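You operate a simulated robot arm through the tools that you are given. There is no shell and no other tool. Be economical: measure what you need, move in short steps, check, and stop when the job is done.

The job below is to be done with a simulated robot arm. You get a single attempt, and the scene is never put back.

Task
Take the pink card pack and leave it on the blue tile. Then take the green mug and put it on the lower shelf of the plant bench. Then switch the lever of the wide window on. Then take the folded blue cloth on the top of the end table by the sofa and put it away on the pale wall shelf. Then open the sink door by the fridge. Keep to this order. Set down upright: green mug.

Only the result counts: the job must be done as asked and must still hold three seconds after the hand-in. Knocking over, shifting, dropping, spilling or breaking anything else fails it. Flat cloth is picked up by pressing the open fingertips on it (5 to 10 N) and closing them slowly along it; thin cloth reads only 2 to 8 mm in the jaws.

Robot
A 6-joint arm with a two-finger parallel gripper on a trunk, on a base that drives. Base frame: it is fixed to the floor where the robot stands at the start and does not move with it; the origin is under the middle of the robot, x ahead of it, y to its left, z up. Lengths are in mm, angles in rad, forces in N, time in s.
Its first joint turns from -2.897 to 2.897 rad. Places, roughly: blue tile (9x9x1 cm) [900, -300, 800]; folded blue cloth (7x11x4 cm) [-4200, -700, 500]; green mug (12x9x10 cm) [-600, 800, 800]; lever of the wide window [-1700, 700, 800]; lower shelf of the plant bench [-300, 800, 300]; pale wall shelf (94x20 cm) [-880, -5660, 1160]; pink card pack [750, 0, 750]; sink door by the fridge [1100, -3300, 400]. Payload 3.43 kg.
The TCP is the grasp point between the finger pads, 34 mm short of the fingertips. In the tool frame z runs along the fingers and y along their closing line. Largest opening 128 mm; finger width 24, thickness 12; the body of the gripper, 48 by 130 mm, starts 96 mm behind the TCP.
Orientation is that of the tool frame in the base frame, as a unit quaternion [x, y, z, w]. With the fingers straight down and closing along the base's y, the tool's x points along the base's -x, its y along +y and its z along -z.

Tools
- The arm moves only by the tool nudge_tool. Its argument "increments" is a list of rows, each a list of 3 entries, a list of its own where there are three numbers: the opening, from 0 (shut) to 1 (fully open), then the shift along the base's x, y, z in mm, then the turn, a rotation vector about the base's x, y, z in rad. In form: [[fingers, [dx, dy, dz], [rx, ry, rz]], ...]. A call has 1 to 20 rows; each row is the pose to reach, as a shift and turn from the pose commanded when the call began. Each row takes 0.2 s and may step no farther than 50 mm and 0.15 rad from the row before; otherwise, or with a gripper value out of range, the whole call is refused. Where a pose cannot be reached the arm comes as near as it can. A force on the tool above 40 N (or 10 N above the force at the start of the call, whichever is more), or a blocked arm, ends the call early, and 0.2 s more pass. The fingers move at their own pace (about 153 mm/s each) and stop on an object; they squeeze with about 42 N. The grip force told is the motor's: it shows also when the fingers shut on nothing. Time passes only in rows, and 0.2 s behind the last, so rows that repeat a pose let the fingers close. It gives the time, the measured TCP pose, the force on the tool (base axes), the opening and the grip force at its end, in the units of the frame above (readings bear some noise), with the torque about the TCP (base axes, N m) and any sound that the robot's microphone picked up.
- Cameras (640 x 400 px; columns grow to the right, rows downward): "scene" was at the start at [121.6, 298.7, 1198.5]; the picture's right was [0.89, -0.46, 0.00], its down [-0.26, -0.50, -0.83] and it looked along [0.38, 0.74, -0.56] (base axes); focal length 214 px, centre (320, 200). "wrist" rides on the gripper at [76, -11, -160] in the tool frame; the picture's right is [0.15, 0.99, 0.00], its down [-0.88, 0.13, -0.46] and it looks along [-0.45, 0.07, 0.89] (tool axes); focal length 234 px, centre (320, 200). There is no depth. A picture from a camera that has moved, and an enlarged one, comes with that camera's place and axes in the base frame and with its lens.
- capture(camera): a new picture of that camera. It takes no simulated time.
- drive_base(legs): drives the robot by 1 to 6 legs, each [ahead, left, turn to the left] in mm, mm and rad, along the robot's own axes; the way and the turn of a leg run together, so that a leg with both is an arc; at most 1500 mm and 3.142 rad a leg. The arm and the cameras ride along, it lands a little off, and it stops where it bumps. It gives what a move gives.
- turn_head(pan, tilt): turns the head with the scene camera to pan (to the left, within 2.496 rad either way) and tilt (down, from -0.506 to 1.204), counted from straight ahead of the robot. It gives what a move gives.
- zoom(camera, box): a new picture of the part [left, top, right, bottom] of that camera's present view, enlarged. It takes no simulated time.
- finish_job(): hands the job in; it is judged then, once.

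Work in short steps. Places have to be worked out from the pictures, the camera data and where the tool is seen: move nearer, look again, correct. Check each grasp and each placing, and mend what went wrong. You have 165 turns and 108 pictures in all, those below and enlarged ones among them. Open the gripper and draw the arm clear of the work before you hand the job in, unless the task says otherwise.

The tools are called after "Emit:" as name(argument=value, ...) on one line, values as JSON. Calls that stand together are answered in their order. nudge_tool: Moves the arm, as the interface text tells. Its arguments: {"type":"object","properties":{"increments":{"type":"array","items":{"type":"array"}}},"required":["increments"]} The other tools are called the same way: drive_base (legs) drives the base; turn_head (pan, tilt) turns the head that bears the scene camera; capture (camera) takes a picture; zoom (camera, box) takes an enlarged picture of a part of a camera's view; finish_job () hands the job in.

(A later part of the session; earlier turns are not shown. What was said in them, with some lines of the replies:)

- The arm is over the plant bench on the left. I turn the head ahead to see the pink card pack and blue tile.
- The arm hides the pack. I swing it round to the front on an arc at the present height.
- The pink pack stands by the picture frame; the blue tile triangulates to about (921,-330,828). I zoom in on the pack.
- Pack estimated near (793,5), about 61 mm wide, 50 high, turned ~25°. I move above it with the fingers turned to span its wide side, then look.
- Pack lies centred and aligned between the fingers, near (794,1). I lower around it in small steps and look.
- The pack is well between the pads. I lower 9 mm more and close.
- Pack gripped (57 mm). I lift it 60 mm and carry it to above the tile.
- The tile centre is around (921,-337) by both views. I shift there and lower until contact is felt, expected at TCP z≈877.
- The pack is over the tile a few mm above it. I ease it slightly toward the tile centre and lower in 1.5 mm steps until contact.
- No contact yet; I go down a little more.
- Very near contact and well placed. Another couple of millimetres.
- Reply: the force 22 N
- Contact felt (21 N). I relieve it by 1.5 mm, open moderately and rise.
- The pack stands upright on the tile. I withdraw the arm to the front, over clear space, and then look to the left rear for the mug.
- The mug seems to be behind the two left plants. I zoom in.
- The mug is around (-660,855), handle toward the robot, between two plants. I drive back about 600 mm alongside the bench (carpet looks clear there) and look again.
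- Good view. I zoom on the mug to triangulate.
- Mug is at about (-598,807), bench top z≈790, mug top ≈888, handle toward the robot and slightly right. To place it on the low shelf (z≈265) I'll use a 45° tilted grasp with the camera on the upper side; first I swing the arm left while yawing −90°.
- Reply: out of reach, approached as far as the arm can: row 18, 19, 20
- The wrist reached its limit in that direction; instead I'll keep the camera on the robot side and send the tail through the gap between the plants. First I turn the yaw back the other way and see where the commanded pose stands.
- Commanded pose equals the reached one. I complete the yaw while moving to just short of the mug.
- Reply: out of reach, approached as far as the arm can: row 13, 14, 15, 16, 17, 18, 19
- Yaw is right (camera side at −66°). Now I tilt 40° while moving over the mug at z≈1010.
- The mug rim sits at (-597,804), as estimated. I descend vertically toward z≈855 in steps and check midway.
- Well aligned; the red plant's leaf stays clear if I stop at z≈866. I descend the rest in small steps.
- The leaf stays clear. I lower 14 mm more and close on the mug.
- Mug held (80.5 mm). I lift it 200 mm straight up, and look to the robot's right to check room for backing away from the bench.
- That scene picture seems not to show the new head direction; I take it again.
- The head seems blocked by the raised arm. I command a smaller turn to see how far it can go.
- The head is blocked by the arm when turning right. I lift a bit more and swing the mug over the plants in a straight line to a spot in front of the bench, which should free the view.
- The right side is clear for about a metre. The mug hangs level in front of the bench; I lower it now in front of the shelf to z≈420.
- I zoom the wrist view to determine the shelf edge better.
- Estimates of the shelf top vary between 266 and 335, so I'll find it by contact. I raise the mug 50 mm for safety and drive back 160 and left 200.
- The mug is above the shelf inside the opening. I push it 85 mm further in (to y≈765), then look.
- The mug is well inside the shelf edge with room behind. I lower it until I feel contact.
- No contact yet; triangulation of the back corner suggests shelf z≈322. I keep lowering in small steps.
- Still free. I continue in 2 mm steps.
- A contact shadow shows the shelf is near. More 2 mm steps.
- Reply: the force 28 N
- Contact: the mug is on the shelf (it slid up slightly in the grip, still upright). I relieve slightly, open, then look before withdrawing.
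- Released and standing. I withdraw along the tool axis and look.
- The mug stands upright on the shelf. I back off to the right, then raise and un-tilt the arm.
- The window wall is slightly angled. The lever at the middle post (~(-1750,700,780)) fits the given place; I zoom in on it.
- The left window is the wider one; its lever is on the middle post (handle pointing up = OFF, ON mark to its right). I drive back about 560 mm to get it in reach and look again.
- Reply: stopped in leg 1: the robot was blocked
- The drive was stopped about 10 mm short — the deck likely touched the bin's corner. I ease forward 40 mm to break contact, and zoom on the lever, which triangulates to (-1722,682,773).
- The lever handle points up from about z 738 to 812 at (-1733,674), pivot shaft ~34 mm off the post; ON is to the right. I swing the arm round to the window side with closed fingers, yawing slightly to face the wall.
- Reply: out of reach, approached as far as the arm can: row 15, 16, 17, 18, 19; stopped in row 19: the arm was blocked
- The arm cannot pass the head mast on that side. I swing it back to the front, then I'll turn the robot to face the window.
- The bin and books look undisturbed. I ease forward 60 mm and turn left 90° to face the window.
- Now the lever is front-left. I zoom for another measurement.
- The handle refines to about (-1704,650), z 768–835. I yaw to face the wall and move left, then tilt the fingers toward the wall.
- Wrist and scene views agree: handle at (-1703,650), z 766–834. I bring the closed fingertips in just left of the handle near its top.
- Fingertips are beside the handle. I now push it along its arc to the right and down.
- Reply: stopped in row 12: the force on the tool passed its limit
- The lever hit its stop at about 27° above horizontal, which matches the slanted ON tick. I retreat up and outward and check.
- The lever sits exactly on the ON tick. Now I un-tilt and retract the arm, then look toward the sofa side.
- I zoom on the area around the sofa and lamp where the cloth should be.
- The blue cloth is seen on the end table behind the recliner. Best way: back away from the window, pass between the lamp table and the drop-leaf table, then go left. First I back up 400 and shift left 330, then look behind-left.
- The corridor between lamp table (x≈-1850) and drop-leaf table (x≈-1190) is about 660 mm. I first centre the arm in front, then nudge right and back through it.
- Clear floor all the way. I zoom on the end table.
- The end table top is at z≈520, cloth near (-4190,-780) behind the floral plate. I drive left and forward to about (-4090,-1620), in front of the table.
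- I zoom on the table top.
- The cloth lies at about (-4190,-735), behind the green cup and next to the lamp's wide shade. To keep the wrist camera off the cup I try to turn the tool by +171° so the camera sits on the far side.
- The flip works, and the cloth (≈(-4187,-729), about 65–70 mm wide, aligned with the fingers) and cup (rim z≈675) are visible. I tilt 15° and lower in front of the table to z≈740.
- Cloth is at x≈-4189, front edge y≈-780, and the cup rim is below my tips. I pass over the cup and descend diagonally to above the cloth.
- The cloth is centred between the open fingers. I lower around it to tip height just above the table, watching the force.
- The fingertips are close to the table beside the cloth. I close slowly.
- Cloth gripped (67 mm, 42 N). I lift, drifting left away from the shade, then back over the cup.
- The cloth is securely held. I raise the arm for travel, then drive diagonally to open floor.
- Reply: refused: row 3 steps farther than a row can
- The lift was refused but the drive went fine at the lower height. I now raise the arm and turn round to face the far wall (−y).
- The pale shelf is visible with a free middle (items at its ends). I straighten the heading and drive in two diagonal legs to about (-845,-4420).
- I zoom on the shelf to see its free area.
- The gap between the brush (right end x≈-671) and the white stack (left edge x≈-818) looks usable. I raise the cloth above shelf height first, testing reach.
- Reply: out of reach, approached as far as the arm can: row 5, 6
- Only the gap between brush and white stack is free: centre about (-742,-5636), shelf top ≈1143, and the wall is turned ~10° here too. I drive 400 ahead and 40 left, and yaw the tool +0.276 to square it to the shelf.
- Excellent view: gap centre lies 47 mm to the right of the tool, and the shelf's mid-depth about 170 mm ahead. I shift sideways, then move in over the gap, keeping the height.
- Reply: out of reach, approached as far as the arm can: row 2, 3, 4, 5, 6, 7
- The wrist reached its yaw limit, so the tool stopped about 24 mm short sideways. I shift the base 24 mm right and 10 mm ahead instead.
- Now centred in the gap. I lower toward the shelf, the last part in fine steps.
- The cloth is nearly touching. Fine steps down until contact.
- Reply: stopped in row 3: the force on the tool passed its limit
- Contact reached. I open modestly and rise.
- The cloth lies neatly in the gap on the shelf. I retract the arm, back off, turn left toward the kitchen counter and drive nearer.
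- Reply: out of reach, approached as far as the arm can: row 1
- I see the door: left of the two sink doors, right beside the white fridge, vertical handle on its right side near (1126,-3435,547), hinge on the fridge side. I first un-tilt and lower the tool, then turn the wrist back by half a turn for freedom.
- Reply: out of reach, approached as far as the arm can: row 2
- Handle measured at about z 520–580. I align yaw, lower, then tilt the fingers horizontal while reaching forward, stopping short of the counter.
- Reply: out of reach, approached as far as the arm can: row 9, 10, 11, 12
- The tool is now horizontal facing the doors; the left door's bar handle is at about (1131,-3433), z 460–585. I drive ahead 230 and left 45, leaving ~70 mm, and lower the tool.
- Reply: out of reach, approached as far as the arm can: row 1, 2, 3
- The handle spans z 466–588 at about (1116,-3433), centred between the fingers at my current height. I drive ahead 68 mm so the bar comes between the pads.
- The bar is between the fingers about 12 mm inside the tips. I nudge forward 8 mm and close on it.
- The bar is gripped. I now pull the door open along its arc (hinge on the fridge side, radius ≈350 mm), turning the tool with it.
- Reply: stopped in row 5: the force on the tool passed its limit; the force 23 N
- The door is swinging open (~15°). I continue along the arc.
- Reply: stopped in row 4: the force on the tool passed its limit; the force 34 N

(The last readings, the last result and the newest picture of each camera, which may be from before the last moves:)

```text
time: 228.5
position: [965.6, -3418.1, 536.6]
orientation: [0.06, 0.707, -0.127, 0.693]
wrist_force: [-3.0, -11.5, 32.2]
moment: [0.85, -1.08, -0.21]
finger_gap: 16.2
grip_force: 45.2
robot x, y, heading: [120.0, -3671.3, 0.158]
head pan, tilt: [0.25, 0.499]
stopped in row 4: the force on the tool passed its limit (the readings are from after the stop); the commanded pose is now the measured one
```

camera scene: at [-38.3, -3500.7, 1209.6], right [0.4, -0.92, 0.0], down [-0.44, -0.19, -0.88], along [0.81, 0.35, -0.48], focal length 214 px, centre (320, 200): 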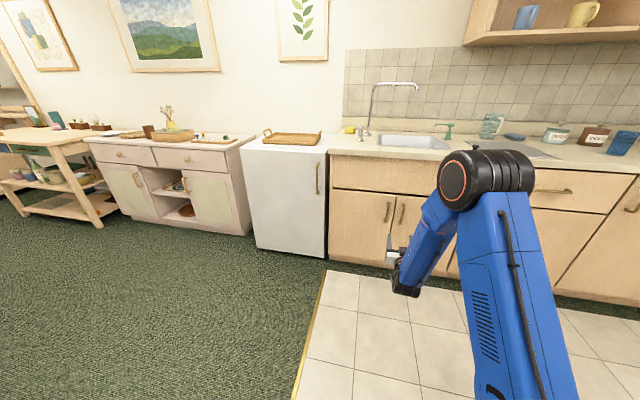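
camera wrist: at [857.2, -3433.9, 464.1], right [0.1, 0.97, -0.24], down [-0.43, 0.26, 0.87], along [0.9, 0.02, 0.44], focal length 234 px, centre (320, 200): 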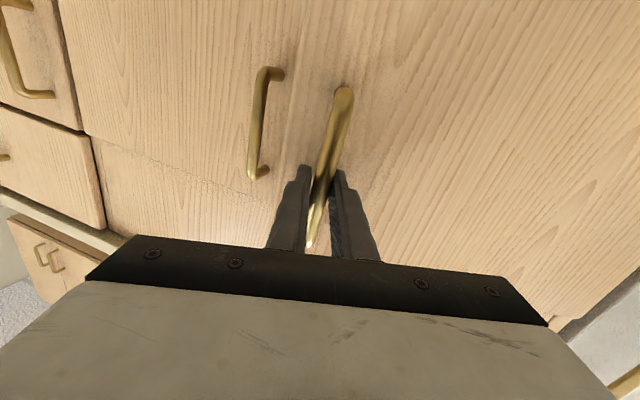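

The pull builds a vertical load, but the door is ~23° open, enough to reach behind its edge. I release the handle, back off, and look.

Emit:
nudge_tool(increments=[[0.3, [0, 0, 0], [0, 0, 0]], [0.45, [0, 0, 0], [0, 0, 0]], [0.45, [-19, 5, 0], [0, 0, 0]], [0.45, [-48, 13, 0], [0, 0, 0]], [0.45, [-77, 21, 0], [0, 0, 0]]])

Emit:
drive_base(legs=[[-150, 0, 0]])

Emit:
zoom(camera="scene", box=[240, 130, 560, 350])

```text
time: 229.7
position: [888.2, -3394.7, 535.5]
orientation: [0.057, 0.71, -0.13, 0.69]
wrist_force: [-0.4, -0.5, 0.4]
moment: [-0.03, 0.0, 0.02]
finger_gap: 57.6
grip_force: 0.0
out of reach, approached as far as the arm can: row 5
robot x, y, heading: [122.7, -3673.4, 0.151]
head pan, tilt: [0.25, 0.499]
```

```text
time: 231.1
position: [739.3, -3417.5, 535.1]
orientation: [0.057, 0.71, -0.129, 0.69]
wrist_force: [-0.6, 0.2, 1.4]
moment: [0.02, 0.01, 0.01]
finger_gap: 57.8
grip_force: 0.0
robot x, y, heading: [-27.3, -3695.2, 0.157]
head pan, tilt: [0.25, 0.499]
```

```text
1.82 times, centred on (400, 240) of scene
camera zoom: at [98.1, -3430.1, 1209.6], right [0.4, -0.92, 0.0], down [-0.44, -0.19, -0.88], along [0.81, 0.35, -0.48], focal length 390 px, centre (174, 127)
```

zoom: 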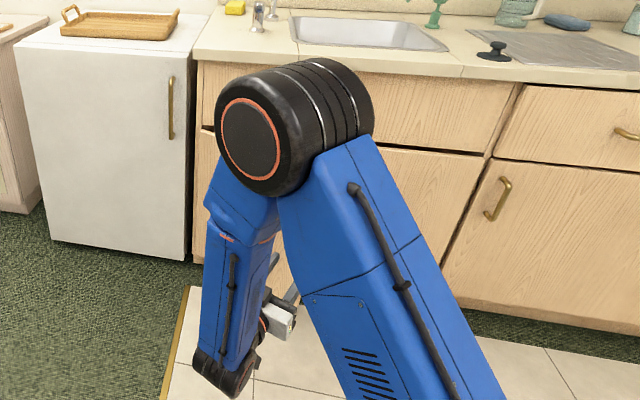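

I now close the fingers and turn the tool so they point about 55° toward the hinge side, from the right of the door.

Emit:
nudge_tool(increments=[[0, [0, -20, 0], [0, 0, 0.1356]], [0, [0, -40, 0], [0, 0, 0.271]], [0, [0, -60, 0], [0, 0, 0.407]], [0, [0, -80, 0], [0, 0, 0.542]], [0, [5, -100, 0], [0, 0, 0.678]], [0, [15, -115, 0], [0, 0, 0.814]], [0, [25, -130, 0], [0, 0, 0.949]], [0, [35, -140, 0], [0, 0, 1.085]], [0, [45, -146, 0], [0, 0, 1.22]], [0, [45, -146, 0], [0, 0, 1.22]]])

Emit:
capture(camera="wrist")

```text
time: 233.3
position: [788.2, -3381.3, 523.2]
orientation: [-0.195, 0.689, 0.082, 0.693]
wrist_force: [-1.4, -0.7, -0.1]
moment: [0.0, -0.03, -0.02]
finger_gap: 0.0
grip_force: 33.2
out of reach, approached as far as the arm can: row 1, 2, 3, 4, 5, 6, 7, 8, 9, 10
robot x, y, heading: [-24.7, -3694.1, 0.158]
head pan, tilt: [0.25, 0.499]
```

```text
9 pictures are left
camera wrist: at [647.8, -3464.3, 454.3], right [-0.37, 0.88, -0.3], down [-0.5, 0.08, 0.86], along [0.78, 0.47, 0.41], focal length 234 px, centre (320, 200)
```

wrist: 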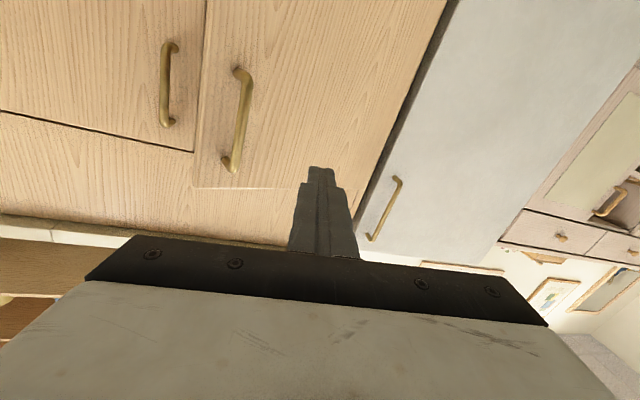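

The horizontal pose is too constrained for that. Instead I'll use the closed fingers as a nearly vertical peg lowered behind the open door's edge (door top ≈ z 636). I first tilt back up and rise.

Emit:
nudge_tool(increments=[[0, [-10, -5, 31], [-0.052, 0.125, 0]], [0, [-20, -10, 62], [-0.104, 0.25, 0]], [0, [-30, -15, 93], [-0.156, 0.376, 0]], [0, [-40, -20, 124], [-0.208, 0.501, 0]], [0, [-50, -25, 155], [-0.259, 0.626, 0]], [0, [-60, -30, 186], [-0.311, 0.751, 0]], [0, [-70, -35, 217], [-0.363, 0.877, 0]], [0, [-80, -40, 248], [-0.415, 1.002, 0]], [0, [-90, -45, 275], [-0.467, 1.127, 0]], [0, [-90, -45, 275], [-0.467, 1.127, 0]]])

Emit:
nudge_tool(increments=[[0, [10, -30, 0], [0, 0, -0.11]], [0, [20, -60, 0], [0, 0, -0.218]], [0, [20, -100, 0], [0, 0, -0.218]], [0, [20, -140, 0], [0, 0, -0.218]], [0, [20, -140, 0], [0, 0, -0.218]]])

Emit:
capture(camera="scene")

```text
time: 235.5
position: [694.0, -3418.3, 798.5]
orientation: [-0.27, 0.949, 0.02, 0.159]
wrist_force: [-0.1, 0.2, 0.7]
moment: [0.0, 0.01, -0.01]
finger_gap: 0.1
grip_force: 32.7
out of reach, approached as far as the arm can: row 1, 2, 6
robot x, y, heading: [-28.6, -3693.0, 0.156]
head pan, tilt: [0.25, 0.499]
```

```text
time: 236.7
position: [711.9, -3558.2, 798.8]
orientation: [-0.164, 0.973, 0.002, 0.162]
wrist_force: [-0.4, -0.2, 0.2]
moment: [-0.02, 0.0, -0.01]
finger_gap: 0.1
grip_force: 33.1
robot x, y, heading: [-24.2, -3696.0, 0.158]
head pan, tilt: [0.25, 0.499]
```

```text
8 pictures are left
camera scene: at [98.1, -3430.2, 1209.6], right [0.4, -0.92, 0.0], down [-0.44, -0.19, -0.88], along [0.81, 0.35, -0.48], focal length 214 px, centre (320, 200)
```

scene: 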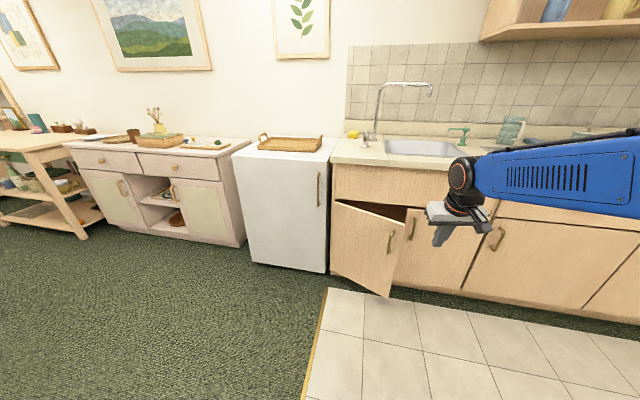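

The door's top free corner is at about (1005,-3457), matching my estimate. I drive ahead 140, then move the fingers above the gap behind the door edge.

Emit:
drive_base(legs=[[140, 0, 0]])

Emit:
nudge_tool(increments=[[0, [40, 10, -25], [0, 0, 0]], [0, [80, 22, -50], [0, 0, 0]], [0, [120, 38, -70], [0, 0, 0]], [0, [160, 58, -70], [0, 0, 0]], [0, [196, 76, -70], [0, 0, 0]], [0, [196, 76, -70], [0, 0, 0]]])

Emit:
capture(camera="wrist")

```text
time: 238.0
position: [849.2, -3534.1, 800.3]
orientation: [-0.166, 0.973, 0.002, 0.163]
wrist_force: [-0.7, -0.8, -0.1]
moment: [-0.02, -0.03, 0.0]
finger_gap: 0.1
grip_force: 33.1
robot x, y, heading: [111.2, -3672.8, 0.158]
head pan, tilt: [0.25, 0.499]
```

```text
time: 239.4
position: [1048.8, -3456.9, 726.0]
orientation: [-0.164, 0.974, 0.001, 0.159]
wrist_force: [-0.2, -0.6, 0.4]
moment: [0.03, -0.02, 0.0]
finger_gap: 0.0
grip_force: 33.3
robot x, y, heading: [112.1, -3676.5, 0.158]
head pan, tilt: [0.25, 0.499]
```

```text
7 pictures are left
camera wrist: at [935.7, -3501.3, 854.6], right [-0.45, 0.89, -0.09], down [0.6, 0.38, 0.7], along [0.66, 0.26, -0.71], focal length 234 px, centre (320, 200)
```

wrist: 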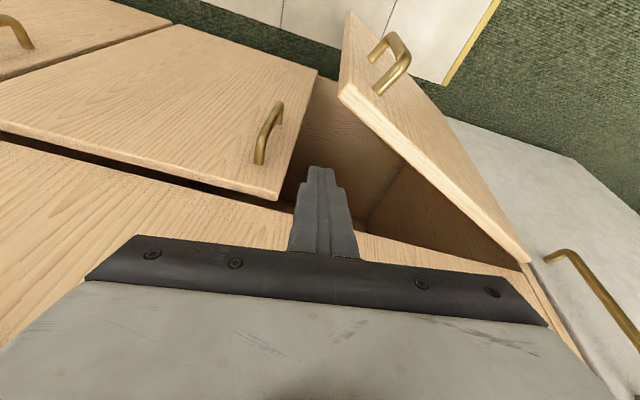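

The fingers hang right over the opening between the door and the cabinet. I lower them behind the door edge.

Emit:
nudge_tool(increments=[[0, [0, 0, -35], [0, 0, 0]], [0, [0, 2, -70], [0, 0, 0]], [0, [0, 3, -100], [0, 0, 0]], [0, [0, 3, -122], [0, 0, 0]], [0, [0, 3, -122], [0, 0, 0]]])

```text
time: 240.6
position: [1047.5, -3456.9, 605.5]
orientation: [-0.165, 0.973, 0.001, 0.16]
wrist_force: [0.0, 0.0, 0.8]
moment: [-0.01, -0.01, -0.04]
finger_gap: 0.0
grip_force: 33.3
robot x, y, heading: [113.4, -3671.8, 0.159]
head pan, tilt: [0.25, 0.499]
```

The fingers are behind the door. I sweep it open along its arc.

Emit:
nudge_tool(increments=[[0, [-23, 8, 0], [0, 0, 0]], [0, [-46, 17, 0], [0, 0, 0]], [0, [-77, 27, 0], [0, 0, 0]], [0, [-107, 39, 0], [0, 0, 0]], [0, [-135, 55, 0], [0, 0, 0]], [0, [-162, 73, 0], [0, 0, 0]], [0, [-187, 93, 0], [0, 0, 0]], [0, [-211, 114, 0], [0, 0, 0]], [0, [-234, 139, 0], [0, 0, 0]], [0, [-252, 164, 0], [0, 0, 0]], [0, [-270, 192, 0], [0, 0, 0]], [0, [-284, 220, 0], [0, 0, 0]], [0, [-297, 251, 0], [0, 0, 0]]])

Emit:
capture(camera="scene")

```text
time: 243.4
position: [748.9, -3202.7, 604.5]
orientation: [-0.165, 0.973, 0.002, 0.161]
wrist_force: [-0.2, -0.3, -0.2]
moment: [0.02, 0.0, 0.0]
finger_gap: 0.0
grip_force: 33.0
robot x, y, heading: [113.6, -3674.8, 0.159]
head pan, tilt: [0.25, 0.499]
```

```text
6 pictures are left
camera scene: at [234.5, -3408.2, 1209.6], right [0.4, -0.92, 0.0], down [-0.44, -0.19, -0.88], along [0.81, 0.35, -0.48], focal length 214 px, centre (320, 200)
```

scene: 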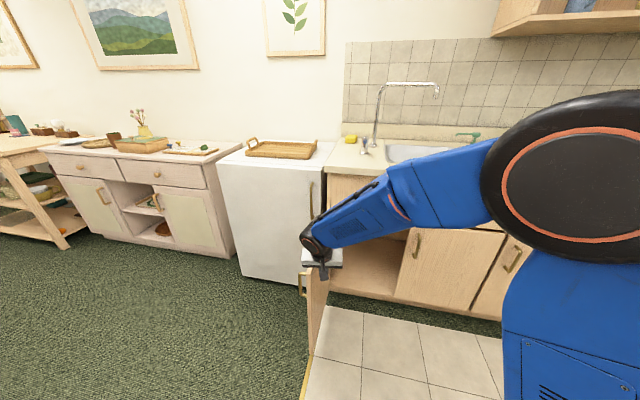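

The door stands open at about 90°. I move the fingers off the door, rise, open the gripper and retreat.

Emit:
nudge_tool(increments=[[0, [0, -15, 5], [0, 0, 0]], [0, [0, -30, 40], [0, 0, 0]], [0, [0, -40, 85], [0, 0, 0]], [0, [0, -50, 130], [0, 0, 0]], [0, [0, -60, 175], [0, 0, 0]], [0, [0, -90, 205], [0, 0, 0]], [0.6, [0, -130, 230], [0, 0, 0]], [0.6, [0, -175, 240], [0, 0, 0]], [0.6, [0, -175, 240], [0, 0, 0]]])

Emit:
drive_base(legs=[[-250, 0, 0]])

Emit:
capture(camera="scene")

```text
time: 245.4
position: [750.1, -3377.1, 847.7]
orientation: [-0.164, 0.973, 0.002, 0.161]
wrist_force: [0.3, 0.0, 0.2]
moment: [0.01, -0.01, 0.0]
finger_gap: 76.5
grip_force: 0.1
robot x, y, heading: [113.0, -3672.8, 0.161]
head pan, tilt: [0.25, 0.499]
```

```text
time: 247.3
position: [499.5, -3419.7, 846.9]
orientation: [-0.163, 0.974, 0.001, 0.16]
wrist_force: [-0.2, -0.6, -0.3]
moment: [0.04, 0.02, -0.03]
finger_gap: 76.8
grip_force: 0.1
robot x, y, heading: [-139.3, -3713.4, 0.157]
head pan, tilt: [0.25, 0.499]
```

```text
5 pictures are left
camera scene: at [-17.0, -3448.7, 1209.6], right [0.39, -0.92, 0.0], down [-0.44, -0.19, -0.88], along [0.81, 0.35, -0.48], focal length 214 px, centre (320, 200)
```

scene: 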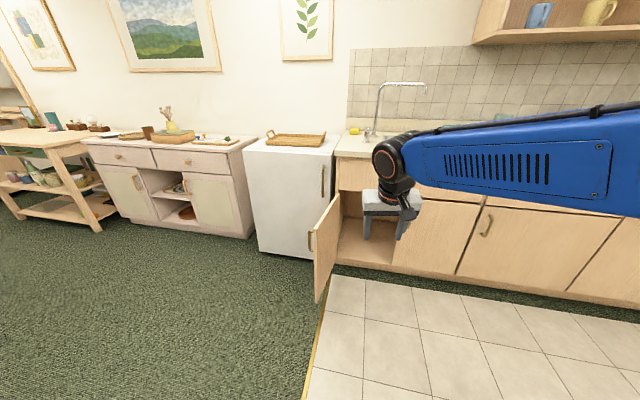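

The sink door stays open at about 90°, the gripper is open and the arm is clear, so I hand the job in.

Emit:
finish_job()

```text
The job is handed in.
```

I did all five steps in the order asked and handed the job in; no verdict came back.

- **Pink card pack:** it stands upright on the blue tile.
- **Green mug:** it stands upright on the lower shelf of the plant bench.
- **Window lever:** the wide window's lever is on its ON mark. While I was driving there, the base stopped against something, probably the corner of the grey bin by the window. In later pictures the bin and the books on it did not appear to have moved.
- **Folded blue cloth:** it lies flat on the pale wall shelf, in the gap between the brush and the white stack.
- **Sink door by the fridge:** it is open to about 90°.
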